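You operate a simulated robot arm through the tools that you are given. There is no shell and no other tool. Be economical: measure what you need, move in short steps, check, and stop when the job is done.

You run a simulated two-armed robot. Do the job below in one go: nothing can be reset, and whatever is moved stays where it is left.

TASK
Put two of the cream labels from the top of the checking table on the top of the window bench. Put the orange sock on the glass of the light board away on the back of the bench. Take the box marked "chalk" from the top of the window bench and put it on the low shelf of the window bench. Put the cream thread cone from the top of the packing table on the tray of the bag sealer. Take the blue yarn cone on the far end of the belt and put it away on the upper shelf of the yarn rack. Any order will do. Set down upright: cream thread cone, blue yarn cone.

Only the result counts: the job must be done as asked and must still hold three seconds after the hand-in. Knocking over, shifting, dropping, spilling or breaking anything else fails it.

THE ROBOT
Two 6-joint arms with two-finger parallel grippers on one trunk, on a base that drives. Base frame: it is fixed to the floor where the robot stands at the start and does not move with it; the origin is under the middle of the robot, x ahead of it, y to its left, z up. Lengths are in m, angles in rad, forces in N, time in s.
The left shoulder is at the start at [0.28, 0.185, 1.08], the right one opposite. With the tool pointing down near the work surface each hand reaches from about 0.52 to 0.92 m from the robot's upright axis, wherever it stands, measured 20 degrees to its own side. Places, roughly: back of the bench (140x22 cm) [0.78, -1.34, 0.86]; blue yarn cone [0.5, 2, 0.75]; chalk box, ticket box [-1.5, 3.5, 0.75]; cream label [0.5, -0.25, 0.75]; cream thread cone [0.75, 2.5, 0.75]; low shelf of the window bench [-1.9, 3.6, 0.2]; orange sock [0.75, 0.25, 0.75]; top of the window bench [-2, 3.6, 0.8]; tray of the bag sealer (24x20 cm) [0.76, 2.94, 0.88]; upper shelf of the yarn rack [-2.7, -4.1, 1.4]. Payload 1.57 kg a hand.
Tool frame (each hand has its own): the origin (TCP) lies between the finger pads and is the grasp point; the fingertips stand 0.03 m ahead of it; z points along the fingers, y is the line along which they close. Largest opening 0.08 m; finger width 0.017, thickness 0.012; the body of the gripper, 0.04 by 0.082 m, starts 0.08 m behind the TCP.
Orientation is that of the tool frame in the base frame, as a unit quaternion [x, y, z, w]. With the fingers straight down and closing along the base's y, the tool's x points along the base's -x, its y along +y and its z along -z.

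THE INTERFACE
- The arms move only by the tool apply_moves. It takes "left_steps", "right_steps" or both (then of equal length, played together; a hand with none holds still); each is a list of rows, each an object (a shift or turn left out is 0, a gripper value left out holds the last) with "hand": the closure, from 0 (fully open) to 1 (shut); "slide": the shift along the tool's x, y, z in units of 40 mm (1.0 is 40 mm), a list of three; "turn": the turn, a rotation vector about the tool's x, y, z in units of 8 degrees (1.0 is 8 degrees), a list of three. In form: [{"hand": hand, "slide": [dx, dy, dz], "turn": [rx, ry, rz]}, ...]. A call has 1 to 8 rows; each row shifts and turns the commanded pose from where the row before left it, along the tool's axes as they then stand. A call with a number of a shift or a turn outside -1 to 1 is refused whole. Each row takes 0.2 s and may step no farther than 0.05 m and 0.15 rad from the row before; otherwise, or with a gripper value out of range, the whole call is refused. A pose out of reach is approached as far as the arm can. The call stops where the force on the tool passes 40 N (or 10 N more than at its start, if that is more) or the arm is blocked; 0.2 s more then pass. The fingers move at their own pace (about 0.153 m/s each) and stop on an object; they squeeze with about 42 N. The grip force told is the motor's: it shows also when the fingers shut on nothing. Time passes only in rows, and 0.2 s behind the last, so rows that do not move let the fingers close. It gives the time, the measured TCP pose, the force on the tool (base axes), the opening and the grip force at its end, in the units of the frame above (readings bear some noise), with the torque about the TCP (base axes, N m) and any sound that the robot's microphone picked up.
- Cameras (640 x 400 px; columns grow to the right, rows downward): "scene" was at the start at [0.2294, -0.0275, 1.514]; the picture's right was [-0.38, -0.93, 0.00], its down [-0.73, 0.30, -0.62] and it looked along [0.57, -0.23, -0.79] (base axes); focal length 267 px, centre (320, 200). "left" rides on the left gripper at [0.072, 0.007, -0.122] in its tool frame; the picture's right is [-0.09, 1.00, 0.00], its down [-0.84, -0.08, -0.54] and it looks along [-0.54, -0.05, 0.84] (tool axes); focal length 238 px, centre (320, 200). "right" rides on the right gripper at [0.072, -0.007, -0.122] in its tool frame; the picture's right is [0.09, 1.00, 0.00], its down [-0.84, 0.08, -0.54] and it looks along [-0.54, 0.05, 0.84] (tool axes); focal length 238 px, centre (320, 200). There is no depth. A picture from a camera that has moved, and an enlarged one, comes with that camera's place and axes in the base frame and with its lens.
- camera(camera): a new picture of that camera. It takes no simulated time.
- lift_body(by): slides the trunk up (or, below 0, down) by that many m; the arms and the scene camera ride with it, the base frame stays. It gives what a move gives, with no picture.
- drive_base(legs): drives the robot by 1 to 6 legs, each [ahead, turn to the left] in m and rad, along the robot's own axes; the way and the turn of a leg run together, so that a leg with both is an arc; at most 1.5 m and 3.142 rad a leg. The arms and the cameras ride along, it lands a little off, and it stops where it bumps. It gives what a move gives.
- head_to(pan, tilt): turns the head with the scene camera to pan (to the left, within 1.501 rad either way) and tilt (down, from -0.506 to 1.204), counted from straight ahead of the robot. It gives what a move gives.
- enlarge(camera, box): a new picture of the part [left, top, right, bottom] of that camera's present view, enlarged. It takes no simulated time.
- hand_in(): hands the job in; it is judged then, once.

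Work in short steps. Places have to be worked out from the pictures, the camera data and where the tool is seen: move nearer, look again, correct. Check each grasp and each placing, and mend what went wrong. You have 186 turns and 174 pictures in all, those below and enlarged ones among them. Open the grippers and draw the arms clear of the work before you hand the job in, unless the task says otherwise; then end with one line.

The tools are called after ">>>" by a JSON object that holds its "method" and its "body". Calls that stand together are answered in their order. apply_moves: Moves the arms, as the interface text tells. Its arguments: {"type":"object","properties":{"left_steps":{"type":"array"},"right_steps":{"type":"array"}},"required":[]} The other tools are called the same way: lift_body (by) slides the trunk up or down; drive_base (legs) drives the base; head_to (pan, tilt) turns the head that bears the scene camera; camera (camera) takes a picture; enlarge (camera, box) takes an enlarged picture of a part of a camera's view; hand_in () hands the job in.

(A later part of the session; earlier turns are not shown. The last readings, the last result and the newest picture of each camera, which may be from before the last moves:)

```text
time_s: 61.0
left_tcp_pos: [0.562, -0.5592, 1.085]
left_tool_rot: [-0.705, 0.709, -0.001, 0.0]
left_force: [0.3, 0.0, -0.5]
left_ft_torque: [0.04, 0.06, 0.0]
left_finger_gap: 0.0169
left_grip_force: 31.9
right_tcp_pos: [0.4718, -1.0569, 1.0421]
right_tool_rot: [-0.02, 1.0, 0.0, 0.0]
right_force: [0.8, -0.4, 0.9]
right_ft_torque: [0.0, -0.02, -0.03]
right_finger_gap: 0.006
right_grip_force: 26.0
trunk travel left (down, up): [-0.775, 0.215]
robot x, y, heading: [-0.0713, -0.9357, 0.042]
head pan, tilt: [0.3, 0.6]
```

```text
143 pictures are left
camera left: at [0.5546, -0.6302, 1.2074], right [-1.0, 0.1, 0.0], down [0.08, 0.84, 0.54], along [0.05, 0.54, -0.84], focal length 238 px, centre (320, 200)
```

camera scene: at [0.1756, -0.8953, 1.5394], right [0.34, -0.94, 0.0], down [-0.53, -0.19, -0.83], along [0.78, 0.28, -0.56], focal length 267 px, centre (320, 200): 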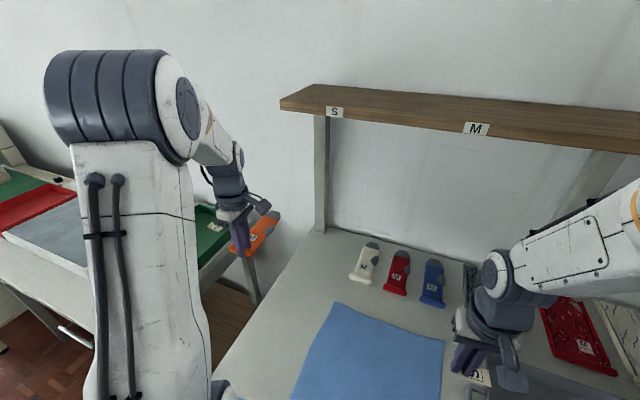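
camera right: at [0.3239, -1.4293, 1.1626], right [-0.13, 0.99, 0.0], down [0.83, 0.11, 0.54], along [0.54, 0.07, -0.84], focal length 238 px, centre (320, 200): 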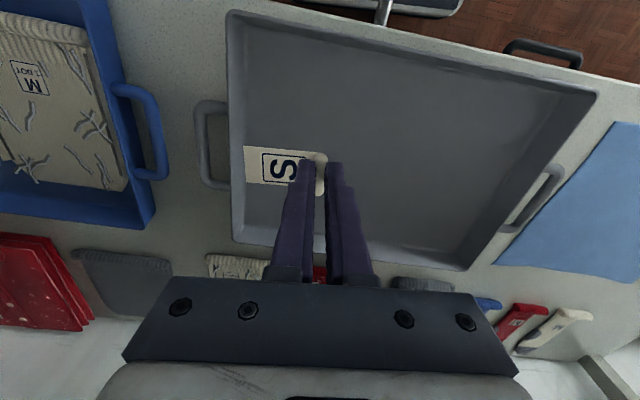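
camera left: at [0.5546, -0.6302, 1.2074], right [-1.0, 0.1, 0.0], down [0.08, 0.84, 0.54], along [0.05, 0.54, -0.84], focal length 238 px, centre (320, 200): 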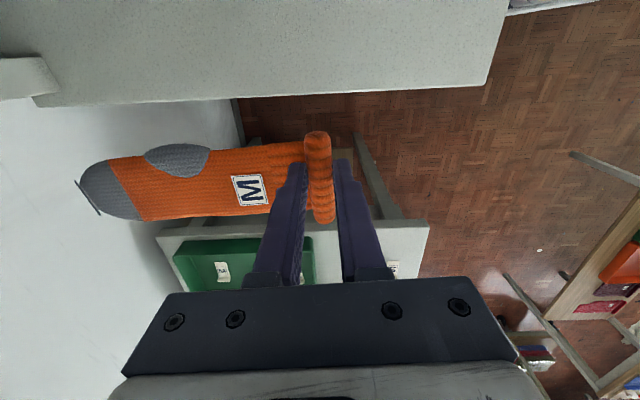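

I move over the target spot (hand at [0.70, −0.69]) and go part of the way down.

>>> {"method": "apply_moves", "body": {"left_steps": [{"slide": [0.66, -0.68, 0]}, {"slide": [0.66, -0.68, 0]}, {"slide": [0.66, -0.68, 0]}, {"slide": [0.66, -0.68, 0]}, {"slide": [0.66, -0.68, 0]}, {"slide": [0, 0, 1]}, {"slide": [0, 0, 1]}, {"slide": [0, 0, 1]}]}}

>>> {"method": "camera", "body": {"camera": "scene"}}

>>> {"method": "camera", "body": {"camera": "left"}}

```text
time_s: 62.9
left_tcp_pos: [0.697, -0.688, 0.9667]
left_tool_rot: [-0.704, 0.71, -0.001, 0.0]
left_force: [-0.5, 0.3, 0.7]
left_ft_torque: [0.03, 0.04, 0.02]
left_finger_gap: 0.0167
left_grip_force: 31.8
right_tcp_pos: [0.4719, -1.0577, 1.0421]
right_tool_rot: [-0.02, 1.0, 0.0, 0.001]
right_force: [-0.6, -0.1, -0.3]
right_ft_torque: [-0.03, -0.02, 0.02]
right_finger_gap: 0.0061
right_grip_force: 25.9
trunk travel left (down, up): [-0.775, 0.215]
robot x, y, heading: [-0.0667, -0.9305, 0.042]
head pan, tilt: [0.3, 0.6]
```

```text
142 pictures are left
camera scene: at [0.1755, -0.8954, 1.5394], right [0.34, -0.94, 0.0], down [-0.53, -0.19, -0.83], along [0.78, 0.28, -0.56], focal length 267 px, centre (320, 200)
```

scene: 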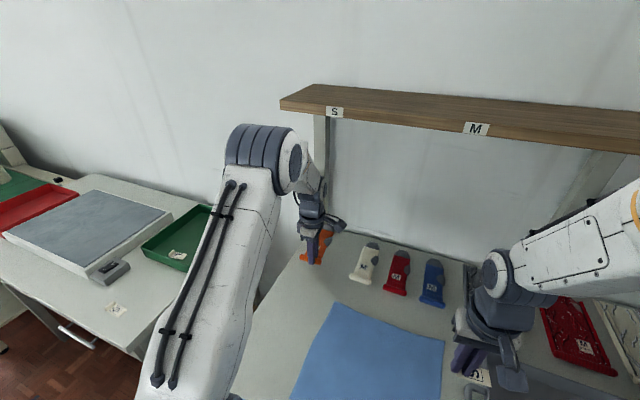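

```text
141 pictures are left
camera left: at [0.6892, -0.7595, 1.0871], right [-0.99, 0.1, 0.0], down [0.09, 0.84, 0.54], along [0.05, 0.54, -0.84], focal length 238 px, centre (320, 200)
```

left: 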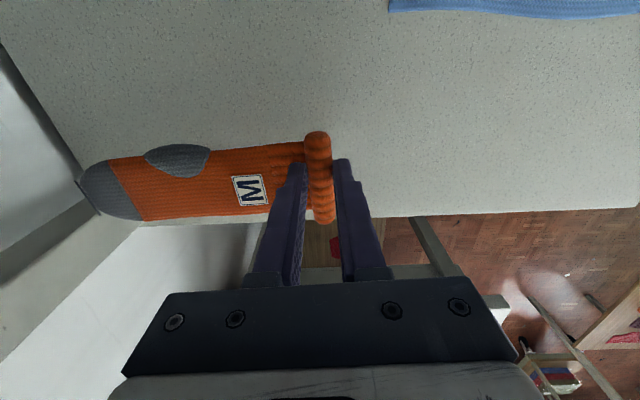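

I shift 1 cm away from the post and 1.5 cm towards the socks, then go down and feel for the bench.

>>> {"method": "apply_moves", "body": {"left_steps": [{"slide": [0.35, 0.25, 0]}, {"slide": [0, 0, 0.9]}, {"slide": [0, 0, 0.4]}, {"slide": [0, 0, 0.15]}, {"slide": [0, 0, 0.1]}]}}

>>> {"method": "camera", "body": {"camera": "left"}}

```text
time_s: 64.0
left_tcp_pos: [0.6862, -0.7058, 0.902]
left_tool_rot: [-0.704, 0.71, -0.001, -0.001]
left_force: [-0.3, 0.3, -0.3]
left_ft_torque: [0.0, 0.01, 0.02]
left_finger_gap: 0.0166
left_grip_force: 32.2
right_tcp_pos: [0.472, -1.058, 1.0424]
right_tool_rot: [-0.02, 1.0, -0.001, 0.0]
right_force: [0.1, 0.0, -0.1]
right_ft_torque: [0.0, -0.03, 0.02]
right_finger_gap: 0.0061
right_grip_force: 26.3
trunk travel left (down, up): [-0.775, 0.215]
robot x, y, heading: [-0.0669, -0.9348, 0.041]
head pan, tilt: [0.3, 0.6]
```

```text
140 pictures are left
camera left: at [0.6796, -0.7769, 1.0239], right [-0.99, 0.1, 0.0], down [0.09, 0.84, 0.54], along [0.05, 0.54, -0.84], focal length 238 px, centre (320, 200)
```

left: 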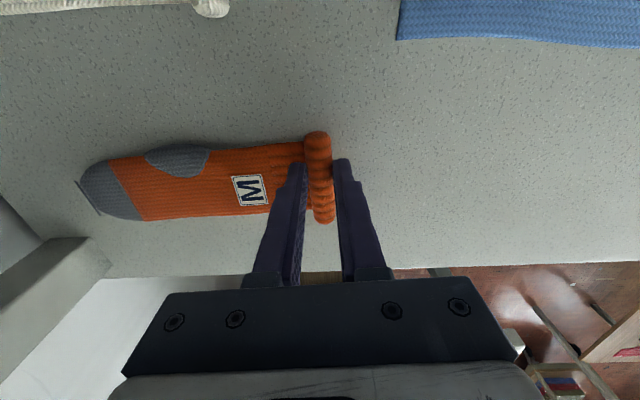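

The toe is clear of the post. I keep lowering in small steps.

>>> {"method": "apply_moves", "body": {"left_steps": [{"slide": [0, 0, 0.1]}, {"slide": [0, 0, 0.1]}, {"slide": [0, 0, 0.1]}]}}

```text
time_s: 64.8
left_tcp_pos: [0.6876, -0.7053, 0.8976]
left_tool_rot: [-0.704, 0.71, -0.001, 0.001]
left_force: [-6.9, -2.3, 18.9]
left_ft_torque: [0.07, 0.27, 0.02]
left_finger_gap: 0.0165
left_grip_force: 32.0
right_tcp_pos: [0.4711, -1.0584, 1.0416]
right_tool_rot: [-0.02, 1.0, -0.001, 0.002]
right_force: [0.4, 0.9, 0.7]
right_ft_torque: [0.02, -0.01, 0.0]
right_finger_gap: 0.0061
right_grip_force: 25.8
trunk travel left (down, up): [-0.775, 0.215]
robot x, y, heading: [-0.0674, -0.9324, 0.044]
head pan, tilt: [0.3, 0.6]
stopped in row 3 (left hand): the force on the tool passed its limit at 45 N (the readings are from after the stop); the commanded pose is now the measured one
```

Contact at TCP 0.8976. The sock lies on the bench, so I open partly and rise.

>>> {"method": "apply_moves", "body": {"left_steps": [{"hand": 0.4}, {"hand": 0.4}, {"slide": [0, 0, -0.4]}, {"slide": [0, 0, -1]}, {"slide": [0, 0, -1]}, {"slide": [0, 0, -1]}, {"slide": [0, 0, -1]}, {"slide": [0, 0, -1]}]}}

>>> {"method": "camera", "body": {"camera": "left"}}

>>> {"method": "camera", "body": {"camera": "scene"}}

```text
time_s: 66.6
left_tcp_pos: [0.6848, -0.7075, 1.1149]
left_tool_rot: [-0.704, 0.71, -0.002, 0.001]
left_force: [0.6, 0.2, 0.0]
left_ft_torque: [0.02, 0.02, 0.0]
left_finger_gap: 0.0479
left_grip_force: 0.0
right_tcp_pos: [0.473, -1.0569, 1.0415]
right_tool_rot: [-0.02, 1.0, 0.0, 0.001]
right_force: [-0.7, 0.3, -0.7]
right_ft_torque: [0.02, 0.01, -0.01]
right_finger_gap: 0.0062
right_grip_force: 25.7
trunk travel left (down, up): [-0.775, 0.215]
robot x, y, heading: [-0.0696, -0.932, 0.042]
head pan, tilt: [0.3, 0.6]
```

```text
139 pictures are left
camera left: at [0.6765, -0.778, 1.2355], right [-0.99, 0.1, 0.0], down [0.08, 0.84, 0.54], along [0.06, 0.54, -0.84], focal length 238 px, centre (320, 200)
```

left: 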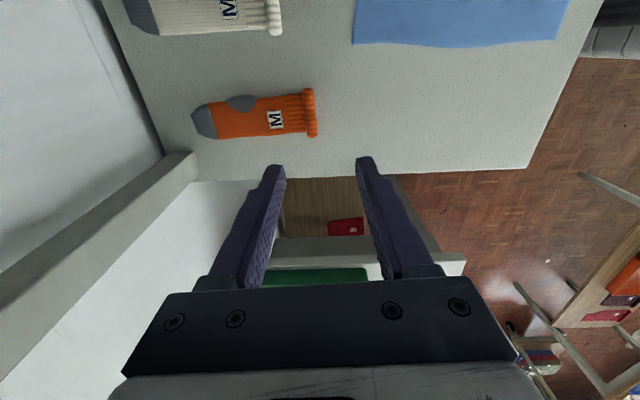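

```text
138 pictures are left
camera scene: at [0.1757, -0.8953, 1.5393], right [0.34, -0.94, 0.0], down [-0.53, -0.19, -0.82], along [0.78, 0.28, -0.57], focal length 267 px, centre (320, 200)
```

scene: 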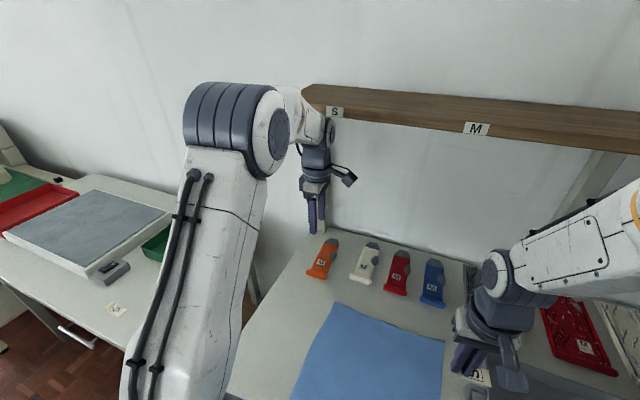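

The sock is placed neatly in the row. I bring the left hand back and rotate it to its first orientation, then drive back to the checking table for label 2.

>>> {"method": "apply_moves", "body": {"left_steps": [{"slide": [0, 1, 0]}, {"slide": [0, 1, 0]}, {"slide": [0, 1, 0]}, {"slide": [0, 0.8, 0], "turn": [0, 0, 0.9]}, {"turn": [0, 0, 0.99]}, {"turn": [0, 0, 0.99]}, {"turn": [0, 0, 0.99]}, {"turn": [0, 0, 0.99]}]}}

>>> {"method": "apply_moves", "body": {"left_steps": [{"turn": [0, 0, 0.99], "hand": 0}, {"turn": [0, 0, 0.99]}, {"turn": [0, 0, 0.99]}, {"turn": [0, 0, 0.99]}, {"turn": [0, 0, 0.99]}, {"turn": [0, 0, 0.99]}]}}

>>> {"method": "drive_base", "body": {"legs": [[-0.09, 0], [0, 1.53], [0.59, 0], [0, -1.5708]]}}

>>> {"method": "camera", "body": {"camera": "left"}}

```text
time_s: 68.4
left_tcp_pos: [0.5354, -0.7042, 1.1114]
left_tool_rot: [-0.426, 0.905, -0.002, 0.002]
left_force: [-0.1, 0.1, -0.2]
left_ft_torque: [-0.01, 0.0, -0.03]
left_finger_gap: 0.048
left_grip_force: 0.0
right_tcp_pos: [0.4723, -1.0564, 1.0409]
right_tool_rot: [-0.021, 1.0, 0.0, 0.0]
right_force: [0.5, 0.8, -0.3]
right_ft_torque: [0.01, 0.03, -0.01]
right_finger_gap: 0.0061
right_grip_force: 26.0
trunk travel left (down, up): [-0.775, 0.215]
robot x, y, heading: [-0.0645, -0.933, 0.044]
head pan, tilt: [0.3, 0.6]
```

```text
time_s: 69.8
left_tcp_pos: [0.5354, -0.7053, 1.1107]
left_tool_rot: [-0.025, 1.0, 0.0, 0.002]
left_force: [-0.4, -0.5, 0.0]
left_ft_torque: [0.02, 0.01, -0.02]
left_finger_gap: 0.0801
left_grip_force: 0.0
right_tcp_pos: [0.472, -1.057, 1.042]
right_tool_rot: [-0.021, 1.0, 0.001, 0.0]
right_force: [-0.2, 0.9, 0.7]
right_ft_torque: [0.0, 0.0, 0.01]
right_finger_gap: 0.0063
right_grip_force: 25.6
trunk travel left (down, up): [-0.775, 0.215]
robot x, y, heading: [-0.0686, -0.9318, 0.046]
head pan, tilt: [0.3, 0.6]
```

```text
time_s: 81.3
left_tcp_pos: [0.4547, -0.1608, 1.1117]
left_tool_rot: [-0.006, 1.0, -0.001, 0.001]
left_force: [0.1, -0.6, -0.2]
left_ft_torque: [-0.02, -0.03, 0.02]
left_finger_gap: 0.08
left_grip_force: 0.1
right_tcp_pos: [0.3774, -0.5087, 1.0417]
right_tool_rot: [0.001, 1.0, 0.0, 0.001]
right_force: [0.1, -0.1, 0.0]
right_ft_torque: [0.03, -0.01, -0.02]
right_finger_gap: 0.0061
right_grip_force: 26.0
trunk travel left (down, up): [-0.775, 0.215]
robot x, y, heading: [-0.1561, -0.3626, -0.001]
head pan, tilt: [0.3, 0.6]
```

```text
137 pictures are left
camera left: at [0.3833, -0.154, 1.2327], right [0.08, 1.0, 0.0], down [0.84, -0.07, 0.55], along [0.54, -0.04, -0.84], focal length 238 px, centre (320, 200)
```

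left: 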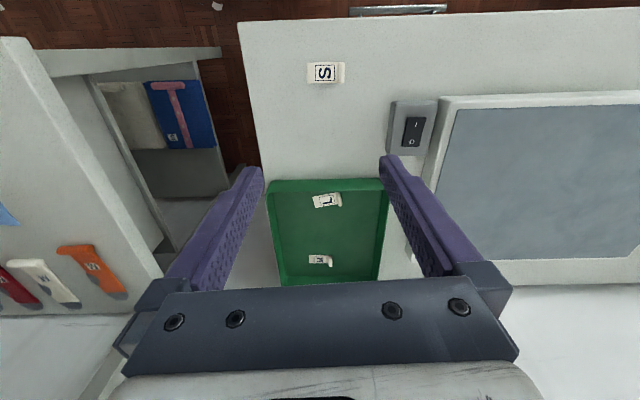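

Label 2's roll is at about [0.418, −0.122]. I move the left hand above it.

>>> {"method": "apply_moves", "body": {"left_steps": [{"slide": [0.46, 0.49, 0.3]}, {"slide": [0.46, 0.49, 0.3]}, {"slide": [0, 0, 1]}, {"slide": [0, 0, 1]}, {"slide": [0, 0, 1]}, {"slide": [0, 0, 1]}, {"slide": [0, 0, 1]}, {"slide": [0, 0, 0.3]}]}}

>>> {"method": "camera", "body": {"camera": "left"}}

```text
time_s: 83.1
left_tcp_pos: [0.418, -0.12, 0.8735]
left_tool_rot: [-0.006, 1.0, 0.0, 0.002]
left_force: [0.6, 0.3, 0.0]
left_ft_torque: [-0.03, 0.0, -0.01]
left_finger_gap: 0.0801
left_grip_force: 0.0
right_tcp_pos: [0.3765, -0.5096, 1.0422]
right_tool_rot: [0.001, 1.0, 0.0, 0.0]
right_force: [0.0, -0.5, -0.2]
right_ft_torque: [-0.02, 0.01, -0.01]
right_finger_gap: 0.0062
right_grip_force: 26.1
trunk travel left (down, up): [-0.775, 0.215]
robot x, y, heading: [-0.1566, -0.3626, -0.001]
head pan, tilt: [0.3, 0.6]
```

```text
136 pictures are left
camera left: at [0.3455, -0.1138, 0.9943], right [0.08, 1.0, 0.0], down [0.84, -0.07, 0.55], along [0.54, -0.04, -0.84], focal length 238 px, centre (320, 200)
```

left: 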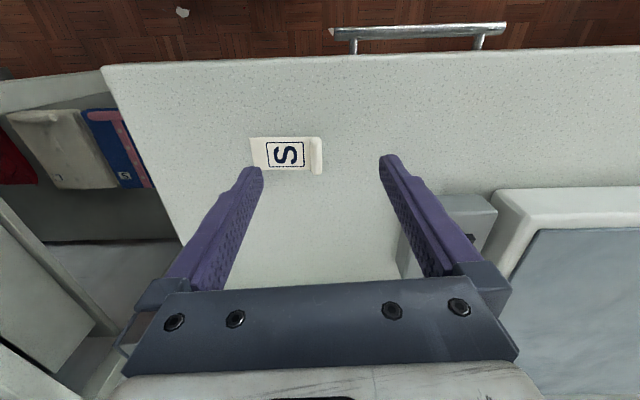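

Well centred. I lower to TCP ≈0.842 and close.

>>> {"method": "apply_moves", "body": {"left_steps": [{"slide": [0, -0.05, 0.4]}, {"slide": [0, 0, 0.2]}, {"slide": [0, 0, 0.1]}, {"slide": [0, 0, 0.08]}, {"hand": 1}, {"hand": 1}, {"hand": 1}, {"hand": 1}]}}

>>> {"method": "camera", "body": {"camera": "left"}}

```text
time_s: 84.9
left_tcp_pos: [0.421, -0.1236, 0.8432]
left_tool_rot: [-0.006, 1.0, 0.001, 0.001]
left_force: [-0.7, 0.2, 0.4]
left_ft_torque: [-0.03, 0.02, -0.01]
left_finger_gap: 0.006
left_grip_force: 26.0
right_tcp_pos: [0.378, -0.5097, 1.0422]
right_tool_rot: [0.001, 1.0, 0.0, 0.0]
right_force: [0.1, 0.0, -0.8]
right_ft_torque: [0.01, 0.0, -0.03]
right_finger_gap: 0.006
right_grip_force: 25.8
trunk travel left (down, up): [-0.775, 0.215]
robot x, y, heading: [-0.1591, -0.3635, 0.005]
head pan, tilt: [0.3, 0.6]
```

```text
135 pictures are left
camera left: at [0.3472, -0.1167, 0.965], right [0.08, 1.0, 0.0], down [0.84, -0.07, 0.55], along [0.54, -0.04, -0.84], focal length 238 px, centre (320, 200)
```

left: 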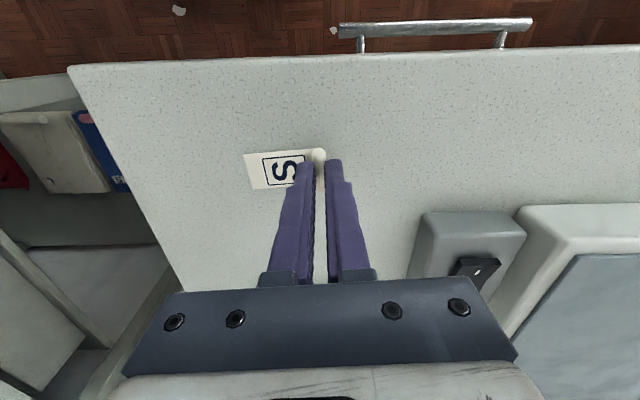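

Label 2 is gripped. I lift it and drive north along the aisle to look towards the window bench.

>>> {"method": "apply_moves", "body": {"left_steps": [{"slide": [0, 0, -0.6]}, {"slide": [0, 0, -1]}, {"slide": [0, 0, -1]}, {"slide": [0, 0, -1]}, {"slide": [0, 0, -1]}, {"slide": [0, 0, -1]}]}}

>>> {"method": "camera", "body": {"camera": "left"}}

>>> {"method": "drive_base", "body": {"legs": [[0, 1.5708], [1.2, 0]]}}

>>> {"method": "head_to", "body": {"pan": 0.4, "tilt": 0.45}}

>>> {"method": "camera", "body": {"camera": "scene"}}

```text
time_s: 86.3
left_tcp_pos: [0.4202, -0.1213, 1.0686]
left_tool_rot: [-0.005, 1.0, 0.0, 0.0]
left_force: [-0.1, 0.8, -0.4]
left_ft_torque: [-0.02, 0.01, 0.0]
left_finger_gap: 0.0062
left_grip_force: 25.5
right_tcp_pos: [0.3783, -0.5107, 1.0427]
right_tool_rot: [0.001, 1.0, 0.001, 0.0]
right_force: [0.4, 0.2, -0.2]
right_ft_torque: [0.0, 0.02, -0.02]
right_finger_gap: 0.0061
right_grip_force: 25.4
trunk travel left (down, up): [-0.775, 0.215]
robot x, y, heading: [-0.1558, -0.3658, 0.0]
head pan, tilt: [0.3, 0.6]
```

```text
134 pictures are left
camera left: at [0.347, -0.114, 1.1901], right [0.08, 1.0, 0.0], down [0.84, -0.07, 0.54], along [0.54, -0.04, -0.84], focal length 238 px, centre (320, 200)
```

left: 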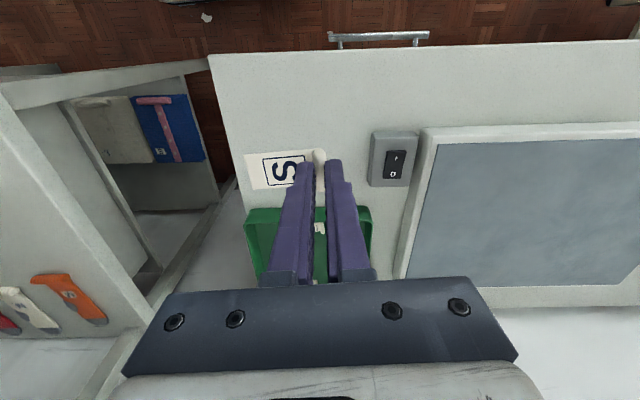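

```text
time_s: 96.3
left_tcp_pos: [-0.3796, 1.4417, 1.0685]
left_tool_rot: [0.708, -0.706, -0.001, -0.002]
left_force: [-0.2, 0.9, 0.0]
left_ft_torque: [0.0, 0.03, 0.01]
left_finger_gap: 0.0061
left_grip_force: 26.0
right_tcp_pos: [0.0105, 1.3969, 1.0428]
right_tool_rot: [-0.705, 0.71, 0.001, 0.001]
right_force: [0.3, -0.3, 0.1]
right_ft_torque: [0.0, -0.02, -0.02]
right_finger_gap: 0.0061
right_grip_force: 26.0
trunk travel left (down, up): [-0.775, 0.215]
robot x, y, heading: [-0.139, 0.8632, 1.569]
head pan, tilt: [0.3, 0.6]
```

```text
time_s: 97.0
left_tcp_pos: [-0.3784, 1.444, 1.0695]
left_tool_rot: [0.708, -0.706, -0.001, -0.001]
left_force: [0.8, 0.4, 0.3]
left_ft_torque: [0.0, 0.04, -0.01]
left_finger_gap: 0.006
left_grip_force: 26.1
right_tcp_pos: [0.011, 1.3972, 1.042]
right_tool_rot: [-0.705, 0.71, -0.001, 0.001]
right_force: [0.9, -0.2, -1.0]
right_ft_torque: [0.0, 0.01, -0.02]
right_finger_gap: 0.0059
right_grip_force: 25.9
trunk travel left (down, up): [-0.775, 0.215]
robot x, y, heading: [-0.139, 0.8656, 1.567]
head pan, tilt: [0.4, 0.45]
```

```text
133 pictures are left
camera scene: at [-0.1744, 1.1107, 1.5529], right [0.92, 0.38, 0.0], down [0.17, -0.4, -0.9], along [-0.35, 0.83, -0.44], focal length 267 px, centre (320, 200)
```

scene: 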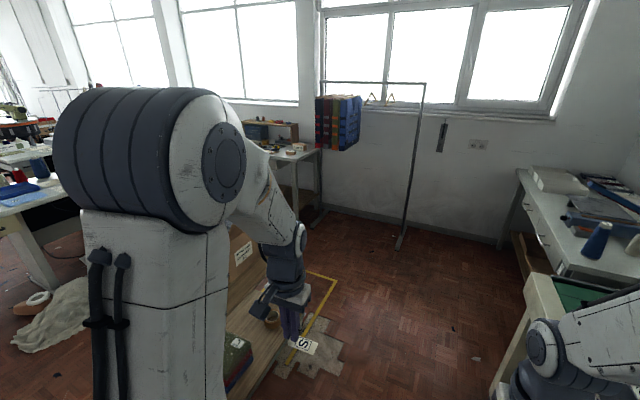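

I check the clearance to the trolley on the left before going on.

>>> {"method": "head_to", "body": {"pan": 1.1, "tilt": 0.6}}

>>> {"method": "camera", "body": {"camera": "scene"}}

>>> {"method": "head_to", "body": {"pan": -0.5, "tilt": 0.6}}

>>> {"method": "camera", "body": {"camera": "scene"}}

```text
time_s: 98.1
left_tcp_pos: [-0.3784, 1.4433, 1.0687]
left_tool_rot: [0.709, -0.705, -0.001, -0.001]
left_force: [0.0, -0.8, 0.0]
left_ft_torque: [0.04, -0.01, 0.0]
left_finger_gap: 0.0059
left_grip_force: 26.2
right_tcp_pos: [0.0115, 1.398, 1.0424]
right_tool_rot: [-0.705, 0.71, 0.0, 0.0]
right_force: [0.3, -0.1, 0.4]
right_ft_torque: [-0.04, 0.0, 0.02]
right_finger_gap: 0.0059
right_grip_force: 25.8
trunk travel left (down, up): [-0.775, 0.215]
robot x, y, heading: [-0.14, 0.858, 1.566]
head pan, tilt: [1.1, 0.6]
```

```text
132 pictures are left
camera scene: at [-0.2176, 1.0664, 1.5394], right [0.46, 0.89, 0.0], down [0.5, -0.26, -0.83], along [-0.73, 0.38, -0.56], focal length 267 px, centre (320, 200)
```

scene: 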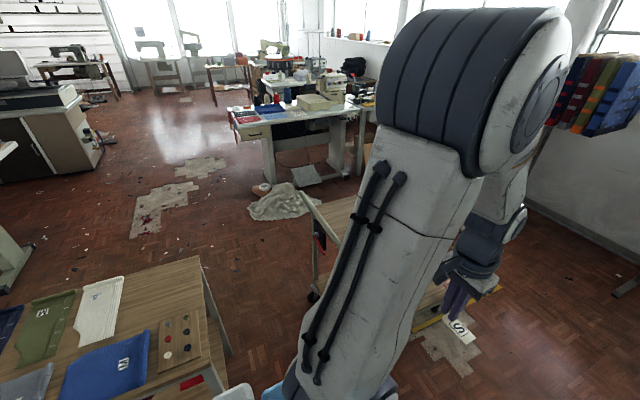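

```text
time_s: 99.8
left_tcp_pos: [-0.3784, 1.4422, 1.0676]
left_tool_rot: [0.709, -0.705, -0.001, -0.001]
left_force: [-0.2, 0.1, 0.0]
left_ft_torque: [0.01, -0.01, 0.03]
left_finger_gap: 0.0059
left_grip_force: 26.7
right_tcp_pos: [0.0098, 1.3974, 1.042]
right_tool_rot: [-0.705, 0.71, 0.001, 0.0]
right_force: [-0.3, 0.9, 0.6]
right_ft_torque: [-0.01, 0.0, 0.0]
right_finger_gap: 0.0059
right_grip_force: 25.8
trunk travel left (down, up): [-0.775, 0.215]
robot x, y, heading: [-0.1383, 0.8662, 1.57]
head pan, tilt: [-0.499, 0.6]
```

```text
131 pictures are left
camera scene: at [-0.0965, 1.1033, 1.5394], right [0.88, -0.48, 0.0], down [-0.27, -0.49, -0.83], along [0.4, 0.72, -0.56], focal length 267 px, centre (320, 200)
```

scene: 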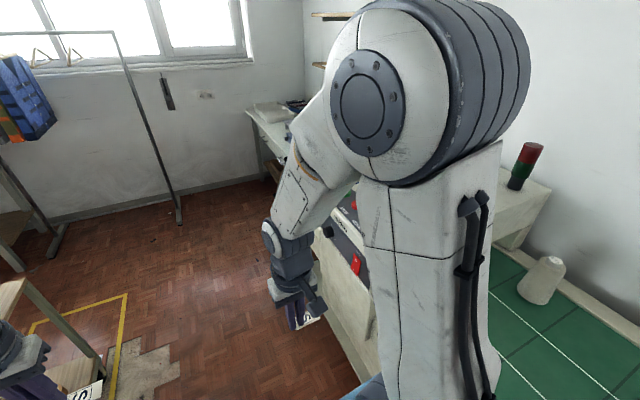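

Clear enough. I drive to y≈2.45 and look left at the trolley, the rail and the window bench.

>>> {"method": "drive_base", "body": {"legs": [[1.5, 0]]}}

>>> {"method": "head_to", "body": {"pan": 0.6, "tilt": 0.6}}

>>> {"method": "camera", "body": {"camera": "scene"}}

>>> {"method": "head_to", "body": {"pan": 1.5, "tilt": 0.6}}

>>> {"method": "camera", "body": {"camera": "scene"}}

```text
time_s: 107.5
left_tcp_pos: [-0.3359, 3.0085, 1.0675]
left_tool_rot: [-0.7, 0.714, 0.001, 0.001]
left_force: [-0.3, 0.4, 0.3]
left_ft_torque: [0.02, 0.02, 0.0]
left_finger_gap: 0.0059
left_grip_force: 25.8
right_tcp_pos: [0.0534, 2.954, 1.0423]
right_tool_rot: [-0.695, 0.719, 0.0, -0.001]
right_force: [-0.3, 0.0, -0.6]
right_ft_torque: [0.03, -0.01, 0.01]
right_finger_gap: 0.0061
right_grip_force: 26.0
trunk travel left (down, up): [-0.775, 0.215]
robot x, y, heading: [-0.1164, 2.4294, 1.536]
head pan, tilt: [-0.499, 0.6]
```

```text
time_s: 108.8
left_tcp_pos: [-0.3358, 3.0079, 1.0686]
left_tool_rot: [-0.699, 0.715, 0.001, 0.001]
left_force: [0.6, -1.0, -0.1]
left_ft_torque: [-0.03, -0.01, 0.0]
left_finger_gap: 0.0061
left_grip_force: 26.4
right_tcp_pos: [0.0519, 2.9539, 1.043]
right_tool_rot: [-0.694, 0.72, -0.001, 0.0]
right_force: [0.6, 0.4, 0.0]
right_ft_torque: [0.01, -0.03, 0.03]
right_finger_gap: 0.0061
right_grip_force: 26.2
trunk travel left (down, up): [-0.775, 0.215]
robot x, y, heading: [-0.1084, 2.4253, 1.541]
head pan, tilt: [0.6, 0.6]
```

```text
130 pictures are left
camera scene: at [-0.1547, 2.6605, 1.5394], right [0.84, 0.54, 0.0], down [0.3, -0.48, -0.83], along [-0.44, 0.7, -0.56], focal length 267 px, centre (320, 200)
```

scene: 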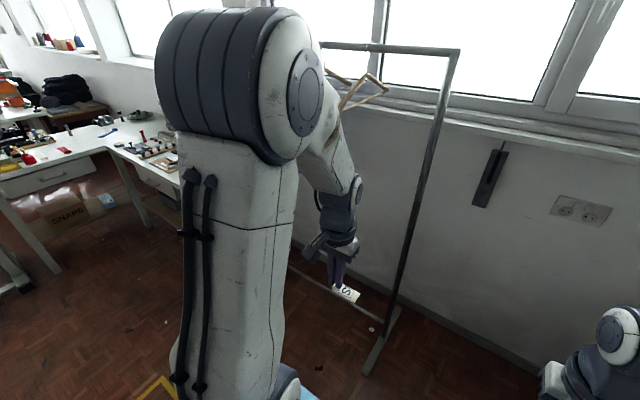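

```text
time_s: 110.0
left_tcp_pos: [-0.3365, 3.009, 1.0679]
left_tool_rot: [-0.7, 0.715, 0.001, 0.001]
left_force: [-0.6, 0.2, -0.1]
left_ft_torque: [-0.02, -0.01, 0.0]
left_finger_gap: 0.0061
left_grip_force: 25.8
right_tcp_pos: [0.0513, 2.953, 1.0424]
right_tool_rot: [-0.695, 0.719, 0.0, -0.001]
right_force: [-0.1, -0.3, -0.6]
right_ft_torque: [-0.02, 0.01, 0.01]
right_finger_gap: 0.0061
right_grip_force: 25.4
trunk travel left (down, up): [-0.775, 0.215]
robot x, y, heading: [-0.1089, 2.4237, 1.543]
head pan, tilt: [1.499, 0.6]
```

```text
129 pictures are left
camera scene: at [-0.195, 2.5951, 1.5394], right [0.1, 0.99, 0.0], down [0.56, -0.06, -0.83], along [-0.82, 0.08, -0.56], focal length 267 px, centre (320, 200)
```

scene: 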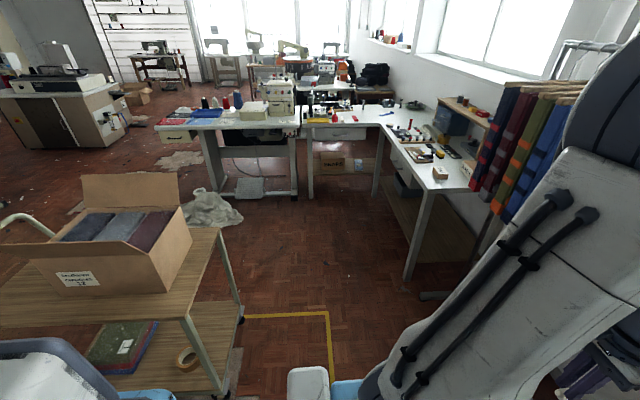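

The window bench's front edge is at y≈3.37, x −2.3 to −1.3, and the trolley ends at y≈2.25. I drive round through the gap and face the bench.

>>> {"method": "drive_base", "body": {"legs": [[0, 1.1], [0.62, 0], [0, 0.5], [0.75, 0]]}}

>>> {"method": "head_to", "body": {"pan": -0.6, "tilt": 0.5}}

>>> {"method": "camera", "body": {"camera": "scene"}}

```text
time_s: 121.3
left_tcp_pos: [-1.9634, 2.4393, 1.0685]
left_tool_rot: [1.0, 0.025, -0.002, 0.0]
left_force: [0.4, -0.1, -0.5]
left_ft_torque: [0.02, 0.01, 0.05]
left_finger_gap: 0.0062
left_grip_force: 26.7
right_tcp_pos: [-1.9356, 2.8302, 1.0413]
right_tool_rot: [1.0, 0.018, 0.0, 0.0]
right_force: [0.3, 0.2, 0.3]
right_ft_torque: [-0.03, 0.02, 0.02]
right_finger_gap: 0.0059
right_grip_force: 25.7
trunk travel left (down, up): [-0.775, 0.215]
robot x, y, heading: [-1.396, 2.7022, -3.101]
head pan, tilt: [1.499, 0.6]
```

```text
time_s: 123.3
left_tcp_pos: [-1.9645, 2.44, 1.068]
left_tool_rot: [1.0, 0.024, -0.001, -0.001]
left_force: [0.3, -0.5, -0.1]
left_ft_torque: [-0.01, -0.03, -0.01]
left_finger_gap: 0.006
left_grip_force: 25.6
right_tcp_pos: [-1.936, 2.8306, 1.0425]
right_tool_rot: [1.0, 0.018, 0.0, 0.0]
right_force: [-0.2, -0.3, -0.6]
right_ft_torque: [0.01, 0.01, -0.03]
right_finger_gap: 0.0061
right_grip_force: 25.6
trunk travel left (down, up): [-0.775, 0.215]
robot x, y, heading: [-1.3998, 2.7034, -3.103]
head pan, tilt: [-0.6, 0.499]
```

```text
128 pictures are left
camera scene: at [-1.635, 2.7465, 1.5484], right [0.53, 0.85, 0.0], down [0.41, -0.25, -0.88], along [-0.74, 0.47, -0.48], focal length 267 px, centre (320, 200)
```

scene: 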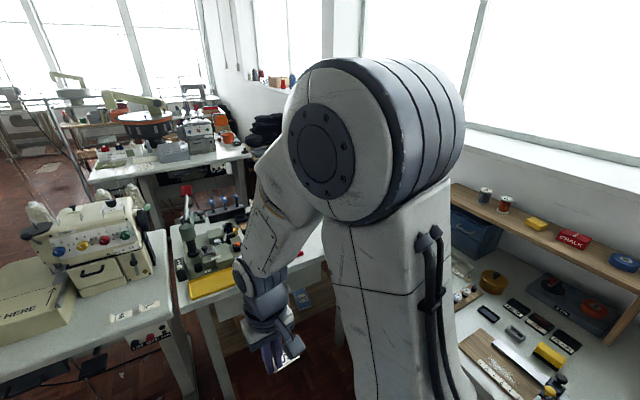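

I turn to face the window bench and look.

>>> {"method": "drive_base", "body": {"legs": [[0, -1.61]]}}

>>> {"method": "head_to", "body": {"pan": 0.0, "tilt": 0.7}}

>>> {"method": "camera", "body": {"camera": "scene"}}

>>> {"method": "enlarge", "body": {"camera": "scene", "box": [200, 80, 440, 230]}}

```text
time_s: 127.6
left_tcp_pos: [-1.6369, 3.2813, 1.0688]
left_tool_rot: [0.709, -0.705, -0.002, -0.001]
left_force: [0.5, 0.5, 0.3]
left_ft_torque: [0.01, -0.03, 0.0]
left_finger_gap: 0.0062
left_grip_force: 26.2
right_tcp_pos: [-1.2464, 3.2355, 1.0423]
right_tool_rot: [-0.705, 0.71, 0.0, -0.001]
right_force: [0.5, 0.5, -0.5]
right_ft_torque: [0.0, -0.02, 0.0]
right_finger_gap: 0.006
right_grip_force: 25.5
trunk travel left (down, up): [-0.775, 0.215]
robot x, y, heading: [-1.3973, 2.7002, 1.568]
head pan, tilt: [-0.6, 0.499]
```

```text
time_s: 128.6
left_tcp_pos: [-1.6374, 3.2805, 1.0695]
left_tool_rot: [0.708, -0.706, -0.001, -0.001]
left_force: [1.0, -0.2, 0.6]
left_ft_torque: [-0.01, 0.01, 0.0]
left_finger_gap: 0.0061
left_grip_force: 25.6
right_tcp_pos: [-1.2478, 3.2361, 1.041]
right_tool_rot: [-0.704, 0.71, 0.0, 0.0]
right_force: [-0.5, 0.5, 0.0]
right_ft_torque: [0.0, -0.02, 0.01]
right_finger_gap: 0.0063
right_grip_force: 26.2
trunk travel left (down, up): [-0.775, 0.215]
robot x, y, heading: [-1.4005, 2.7056, 1.565]
head pan, tilt: [0.0, 0.7]
```

```text
127 pictures are left
camera scene: at [-1.3966, 2.9494, 1.5308], right [1.0, -0.01, 0.0], down [0.0, -0.64, -0.77], along [0.01, 0.77, -0.64], focal length 267 px, centre (320, 200)
```

scene: 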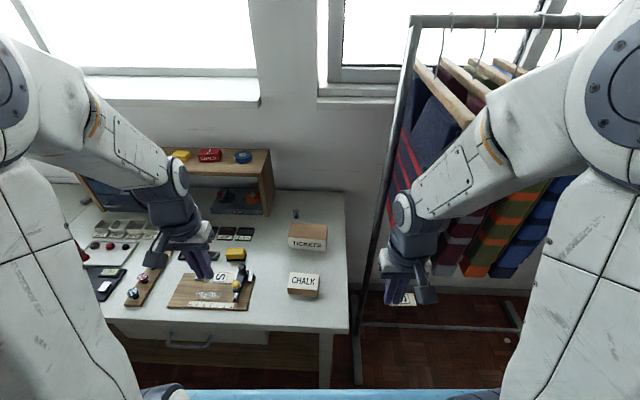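

```text
2.67 times, centred on (320, 155) of scene
camera zoom: at [-1.3966, 2.9494, 1.5308], right [1.0, -0.01, 0.0], down [0.0, -0.64, -0.77], along [0.01, 0.77, -0.64], focal length 713 px, centre (320, 320)
```

zoom: 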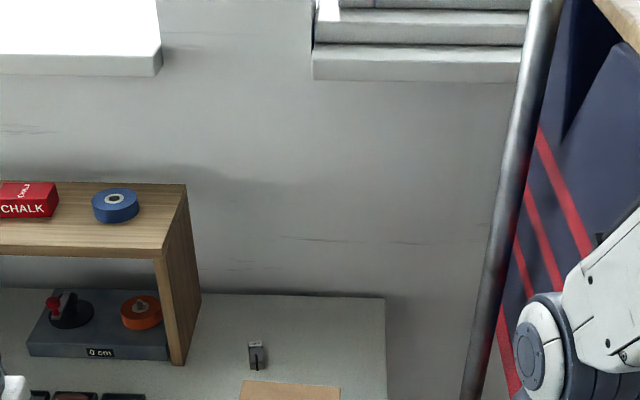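

The chalk box (front right) and the ticket box behind it are visible, with a free strip of bench between the cutting board and the boxes. I bring the left hand over that strip at about [−1.56, 3.43] and look down.

>>> {"method": "apply_moves", "body": {"left_steps": [{"slide": [-0.75, -0.38, 0]}, {"slide": [-0.75, -0.38, 0]}, {"slide": [-0.75, -0.38, 0]}, {"slide": [-0.75, -0.38, 0]}, {"slide": [-0.75, -0.38, 0]}, {"slide": [0, 0, 0.8]}, {"slide": [0, 0, 0.8]}]}}

>>> {"method": "camera", "body": {"camera": "left"}}

>>> {"method": "camera", "body": {"camera": "scene"}}

```text
time_s: 130.2
left_tcp_pos: [-1.5612, 3.4317, 1.0052]
left_tool_rot: [0.709, -0.705, 0.0, -0.002]
left_force: [-0.6, 0.9, -0.2]
left_ft_torque: [0.0, -0.02, 0.0]
left_finger_gap: 0.0062
left_grip_force: 26.0
right_tcp_pos: [-1.2468, 3.2352, 1.0417]
right_tool_rot: [-0.705, 0.71, 0.0, -0.001]
right_force: [0.3, 0.5, 0.0]
right_ft_torque: [0.03, -0.01, 0.0]
right_finger_gap: 0.006
right_grip_force: 26.0
trunk travel left (down, up): [-0.775, 0.215]
robot x, y, heading: [-1.3961, 2.7066, 1.566]
head pan, tilt: [0.0, 0.7]
```

```text
125 pictures are left
camera left: at [-1.5679, 3.3607, 1.1268], right [-1.0, 0.09, 0.0], down [0.07, 0.84, 0.55], along [0.05, 0.54, -0.84], focal length 238 px, centre (320, 200)
```

left: 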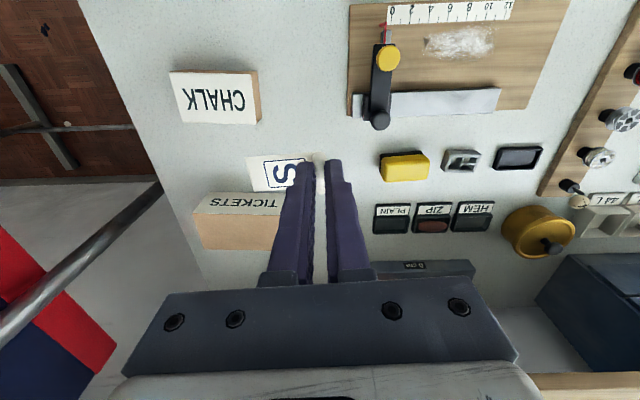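

```text
124 pictures are left
camera scene: at [-1.3966, 2.9492, 1.5308], right [1.0, -0.01, 0.0], down [0.0, -0.64, -0.76], along [0.0, 0.76, -0.64], focal length 267 px, centre (320, 200)
```

scene: 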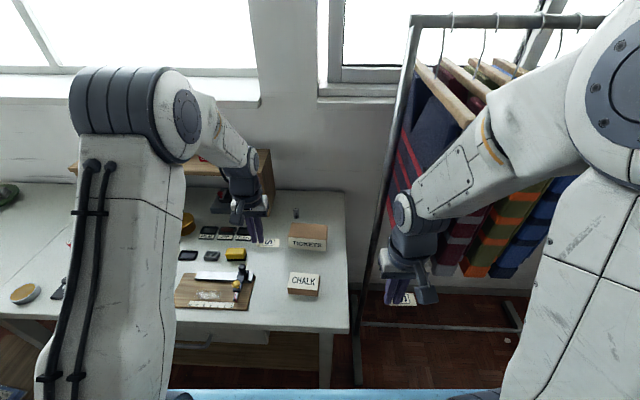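

The strip is wide enough. I move 5.5 cm farther back (clear of the chalk box) and lower the left hand.

>>> {"method": "apply_moves", "body": {"left_steps": [{"slide": [-0.7, 0, 0.4]}, {"slide": [-0.7, 0, 0.4]}, {"slide": [0, 0, 1]}, {"slide": [0, 0, 1]}, {"slide": [0, 0, 0.5]}]}}

>>> {"method": "camera", "body": {"camera": "left"}}

```text
time_s: 131.4
left_tcp_pos: [-1.5599, 3.4887, 0.8722]
left_tool_rot: [0.709, -0.705, -0.002, -0.002]
left_force: [-0.9, 0.1, 0.2]
left_ft_torque: [0.04, 0.01, 0.03]
left_finger_gap: 0.0063
left_grip_force: 25.9
right_tcp_pos: [-1.2472, 3.2365, 1.0417]
right_tool_rot: [-0.705, 0.709, 0.0, 0.0]
right_force: [-0.8, 0.2, -0.3]
right_ft_torque: [0.05, 0.03, 0.01]
right_finger_gap: 0.0061
right_grip_force: 25.8
trunk travel left (down, up): [-0.775, 0.215]
robot x, y, heading: [-1.398, 2.7032, 1.562]
head pan, tilt: [0.0, 0.7]
```

```text
123 pictures are left
camera left: at [-1.5668, 3.4169, 0.9932], right [-1.0, 0.09, 0.0], down [0.07, 0.83, 0.55], along [0.05, 0.54, -0.84], focal length 238 px, centre (320, 200)
```

left: 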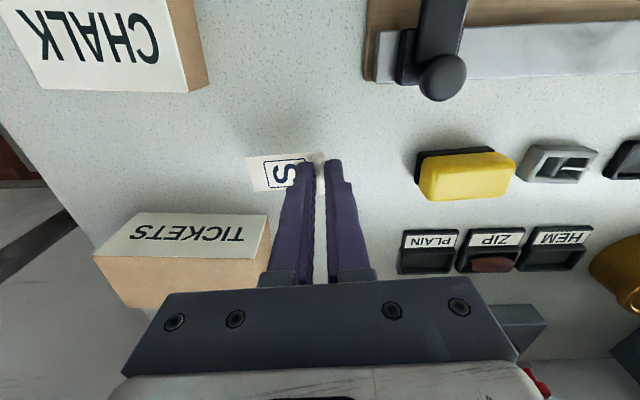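

Clear all round. I lower in small steps until contact.

>>> {"method": "apply_moves", "body": {"left_steps": [{"slide": [0, 0, 0.3]}, {"slide": [0, 0, 0.15]}, {"slide": [0, 0, 0.15]}, {"slide": [0, 0, 0.1]}, {"slide": [0, 0, 0.1]}]}}

>>> {"method": "camera", "body": {"camera": "left"}}

```text
time_s: 132.6
left_tcp_pos: [-1.5604, 3.4889, 0.8425]
left_tool_rot: [0.709, -0.706, -0.001, -0.002]
left_force: [-1.2, -4.9, 16.6]
left_ft_torque: [-0.14, 0.07, -0.03]
left_finger_gap: 0.0062
left_grip_force: 25.5
right_tcp_pos: [-1.2478, 3.2357, 1.0428]
right_tool_rot: [-0.704, 0.71, -0.001, 0.0]
right_force: [0.5, 0.1, 0.4]
right_ft_torque: [0.0, -0.02, 0.02]
right_finger_gap: 0.0059
right_grip_force: 25.9
trunk travel left (down, up): [-0.775, 0.215]
robot x, y, heading: [-1.3997, 2.708, 1.566]
head pan, tilt: [0.0, 0.7]
```

```text
122 pictures are left
camera left: at [-1.5674, 3.417, 0.964], right [-1.0, 0.09, 0.0], down [0.07, 0.83, 0.55], along [0.05, 0.54, -0.84], focal length 238 px, centre (320, 200)
```

left: 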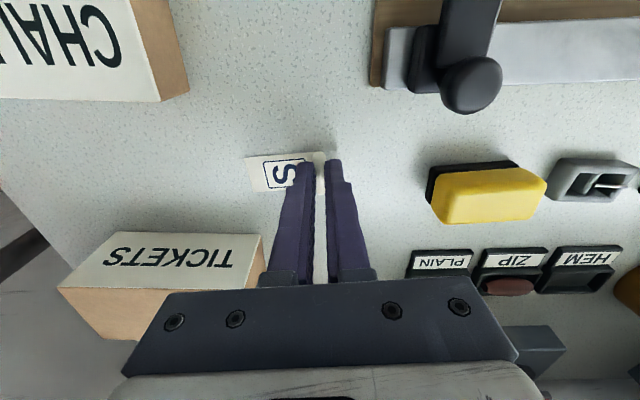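

Contact (16 N) at TCP 0.8425. I open gently and rise.

>>> {"method": "apply_moves", "body": {"left_steps": [{"hand": 0.7}, {"hand": 0.7}, {"slide": [0, 0, -0.3]}, {"slide": [0, 0, -0.8]}, {"slide": [0, 0, -1]}, {"slide": [0, 0, -1]}, {"slide": [0, 0, -1]}, {"slide": [0, 0, -1]}]}}

>>> {"method": "camera", "body": {"camera": "left"}}

```text
time_s: 134.4
left_tcp_pos: [-1.5601, 3.488, 1.0478]
left_tool_rot: [0.708, -0.706, -0.001, -0.001]
left_force: [0.5, 0.7, -0.7]
left_ft_torque: [-0.03, 0.01, 0.0]
left_finger_gap: 0.0241
left_grip_force: 0.0
right_tcp_pos: [-1.2471, 3.2361, 1.0408]
right_tool_rot: [-0.705, 0.71, 0.0, 0.0]
right_force: [0.3, 0.2, 0.1]
right_ft_torque: [-0.02, -0.01, 0.02]
right_finger_gap: 0.006
right_grip_force: 25.4
trunk travel left (down, up): [-0.775, 0.215]
robot x, y, heading: [-1.3968, 2.7055, 1.562]
head pan, tilt: [0.0, 0.7]
```

```text
121 pictures are left
camera left: at [-1.5669, 3.4153, 1.1689], right [-1.0, 0.09, 0.0], down [0.07, 0.83, 0.55], along [0.05, 0.54, -0.84], focal length 238 px, centre (320, 200)
```

left: 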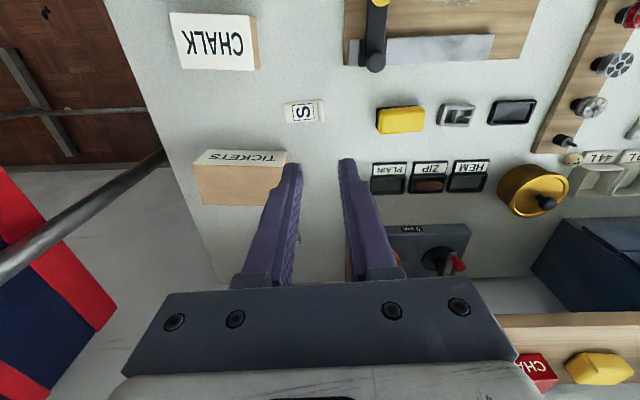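

Label A lies flat on the bench. I draw the left hand back, then shift the base about 25 cm west so the right hand can reach the strip.

>>> {"method": "apply_moves", "body": {"left_steps": [{"slide": [1, 0.4, 0], "hand": 0}, {"slide": [1, 0.4, 0]}, {"slide": [1, 0.4, 0]}, {"slide": [1, 0.4, 0]}, {"slide": [1, 0.4, 0]}]}}

>>> {"method": "drive_base", "body": {"legs": [[-0.14, 0], [0, 0.9], [0.33, 0], [0, -0.9]]}}

>>> {"method": "camera", "body": {"camera": "scene"}}

>>> {"method": "camera", "body": {"camera": "right"}}

```text
time_s: 135.6
left_tcp_pos: [-1.6388, 3.289, 1.0438]
left_tool_rot: [0.709, -0.706, -0.001, 0.0]
left_force: [-0.4, 1.1, -0.1]
left_ft_torque: [-0.01, 0.03, 0.0]
left_finger_gap: 0.0798
left_grip_force: 0.1
right_tcp_pos: [-1.246, 3.2363, 1.042]
right_tool_rot: [-0.704, 0.71, 0.0, 0.0]
right_force: [-0.7, 0.0, 0.7]
right_ft_torque: [-0.02, -0.01, 0.01]
right_finger_gap: 0.0059
right_grip_force: 26.3
trunk travel left (down, up): [-0.775, 0.215]
robot x, y, heading: [-1.3982, 2.7065, 1.57]
head pan, tilt: [0.0, 0.7]
```

```text
time_s: 137.0
left_tcp_pos: [-1.6487, 3.1655, 1.0455]
left_tool_rot: [0.712, -0.702, 0.0, -0.002]
left_force: [0.3, 0.1, 0.1]
left_ft_torque: [-0.01, 0.01, 0.05]
left_finger_gap: 0.0799
left_grip_force: 0.0
right_tcp_pos: [-1.2551, 3.1158, 1.0429]
right_tool_rot: [0.708, -0.706, -0.001, 0.001]
right_force: [0.2, 0.0, 0.6]
right_ft_torque: [-0.01, 0.03, 0.0]
right_finger_gap: 0.0059
right_grip_force: 25.3
trunk travel left (down, up): [-0.775, 0.215]
robot x, y, heading: [-1.4034, 2.582, 1.579]
head pan, tilt: [0.0, 0.7]
stopped in leg 1: the robot was blocked; the commanded pose is now the measured one
```

```text
120 pictures are left
camera scene: at [-1.4024, 2.8271, 1.5309], right [1.0, 0.0, 0.0], down [0.0, -0.64, -0.77], along [0.0, 0.77, -0.64], focal length 267 px, centre (320, 200)
```

scene: 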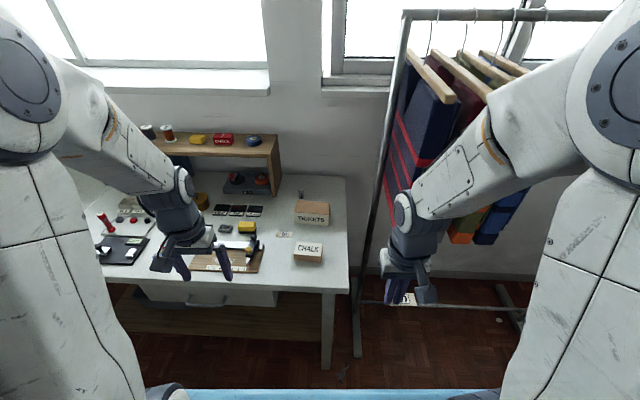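

```text
119 pictures are left
camera right: at [-1.249, 3.0423, 1.1629], right [-1.0, -0.09, 0.0], down [-0.08, 0.84, 0.54], along [-0.05, 0.54, -0.84], focal length 238 px, centre (320, 200)
```

right: 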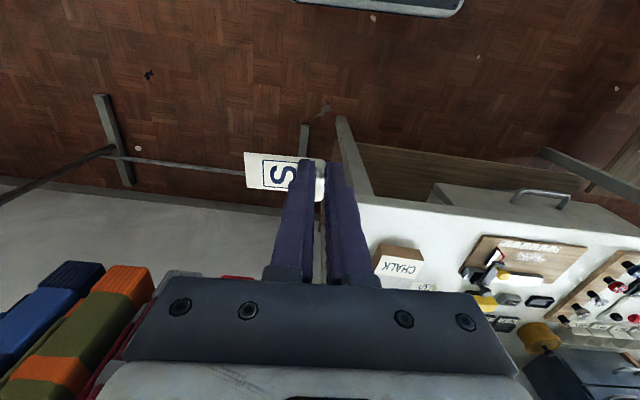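

I touched the trolley behind. I go forward again, then turn in place and shift west instead.

>>> {"method": "drive_base", "body": {"legs": [[0.12, 0], [0, 1.5708], [0.25, 0], [0, -1.5708]]}}

>>> {"method": "camera", "body": {"camera": "scene"}}

>>> {"method": "camera", "body": {"camera": "right"}}

```text
time_s: 147.3
left_tcp_pos: [-1.9448, 3.2528, 1.0447]
left_tool_rot: [0.739, -0.674, -0.001, -0.002]
left_force: [0.1, 0.8, -0.1]
left_ft_torque: [0.01, 0.0, 0.01]
left_finger_gap: 0.0802
left_grip_force: 0.0
right_tcp_pos: [-1.5511, 3.2341, 1.0429]
right_tool_rot: [0.736, -0.677, -0.001, 0.0]
right_force: [-0.4, 0.2, 0.4]
right_ft_torque: [0.01, -0.04, -0.04]
right_finger_gap: 0.0059
right_grip_force: 25.4
trunk travel left (down, up): [-0.775, 0.215]
robot x, y, heading: [-1.6514, 2.689, 1.655]
head pan, tilt: [0.0, 0.7]
```

```text
118 pictures are left
camera scene: at [-1.6731, 2.9354, 1.5307], right [1.0, 0.08, 0.0], down [0.05, -0.64, -0.76], along [-0.06, 0.76, -0.64], focal length 267 px, centre (320, 200)
```

scene: 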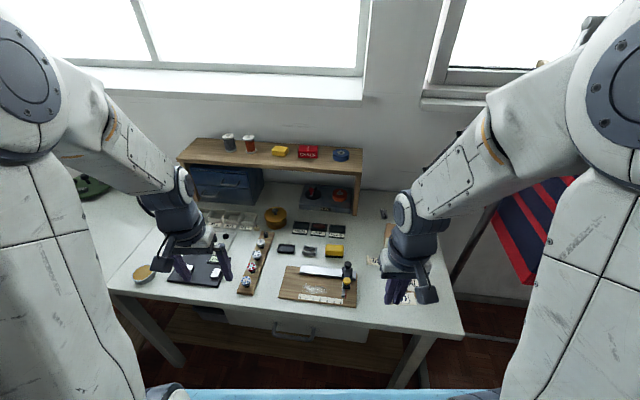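

```text
117 pictures are left
camera right: at [-1.5376, 3.1621, 1.1626], right [-0.98, -0.17, 0.0], down [-0.15, 0.83, 0.54], along [-0.09, 0.53, -0.84], focal length 238 px, centre (320, 200)
```

right: 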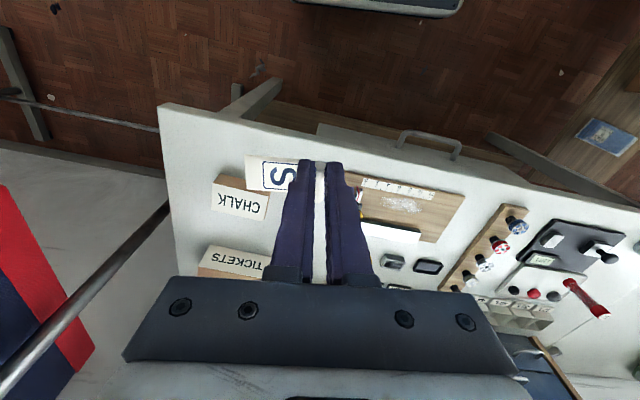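

The right hand is almost over the strip. I move it to about [−1.565, 3.335] and lower it.

>>> {"method": "apply_moves", "body": {"right_steps": [{"slide": [-0.83, 0.05, 0.2]}, {"slide": [-0.83, 0.05, 0.2]}, {"slide": [-0.83, 0.04, 0.2]}, {"slide": [0, 0, 0.9]}, {"slide": [0, 0, 0.9]}, {"slide": [0, 0, 0.9]}, {"slide": [0, 0, 0.7]}]}}

>>> {"method": "camera", "body": {"camera": "right"}}

```text
time_s: 148.9
left_tcp_pos: [-1.9443, 3.2522, 1.0458]
left_tool_rot: [0.739, -0.674, -0.001, 0.0]
left_force: [0.3, 0.5, 0.6]
left_ft_torque: [0.0, 0.02, -0.01]
left_finger_gap: 0.0802
left_grip_force: 0.1
right_tcp_pos: [-1.5631, 3.3389, 0.8832]
right_tool_rot: [0.736, -0.677, 0.0, 0.0]
right_force: [-0.2, 0.9, -0.3]
right_ft_torque: [0.03, 0.03, 0.0]
right_finger_gap: 0.0062
right_grip_force: 25.8
trunk travel left (down, up): [-0.775, 0.215]
robot x, y, heading: [-1.658, 2.691, 1.652]
head pan, tilt: [0.0, 0.7]
```

```text
116 pictures are left
camera right: at [-1.5516, 3.266, 1.0028], right [-0.98, -0.17, 0.0], down [-0.15, 0.83, 0.54], along [-0.09, 0.53, -0.84], focal length 238 px, centre (320, 200)
```

right: 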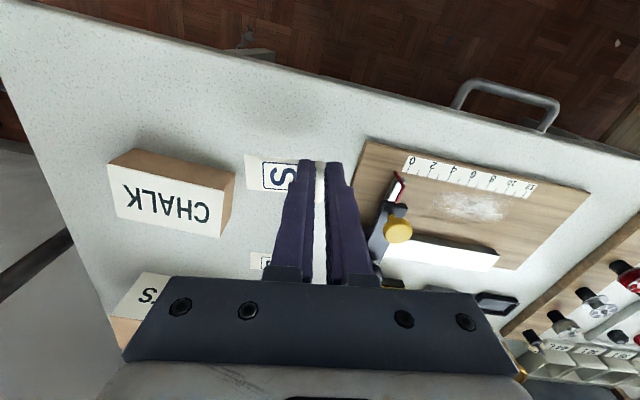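

The landing spot between the chalk box and the board is free. I lower to contact.

>>> {"method": "apply_moves", "body": {"right_steps": [{"slide": [0, 0, 0.5]}, {"slide": [0, 0, 0.3]}, {"slide": [0, 0, 0.15]}, {"slide": [0, 0, 0.08]}]}}

```text
time_s: 149.9
left_tcp_pos: [-1.944, 3.2519, 1.0451]
left_tool_rot: [0.739, -0.674, -0.001, -0.001]
left_force: [0.0, 0.1, -0.8]
left_ft_torque: [0.02, 0.0, -0.03]
left_finger_gap: 0.08
left_grip_force: 0.0
right_tcp_pos: [-1.5622, 3.3348, 0.8402]
right_tool_rot: [0.736, -0.677, 0.001, -0.001]
right_force: [-0.3, -0.5, 5.2]
right_ft_torque: [0.03, 0.0, 0.0]
right_finger_gap: 0.0061
right_grip_force: 26.2
trunk travel left (down, up): [-0.775, 0.215]
robot x, y, heading: [-1.6488, 2.6902, 1.657]
head pan, tilt: [0.0, 0.7]
```

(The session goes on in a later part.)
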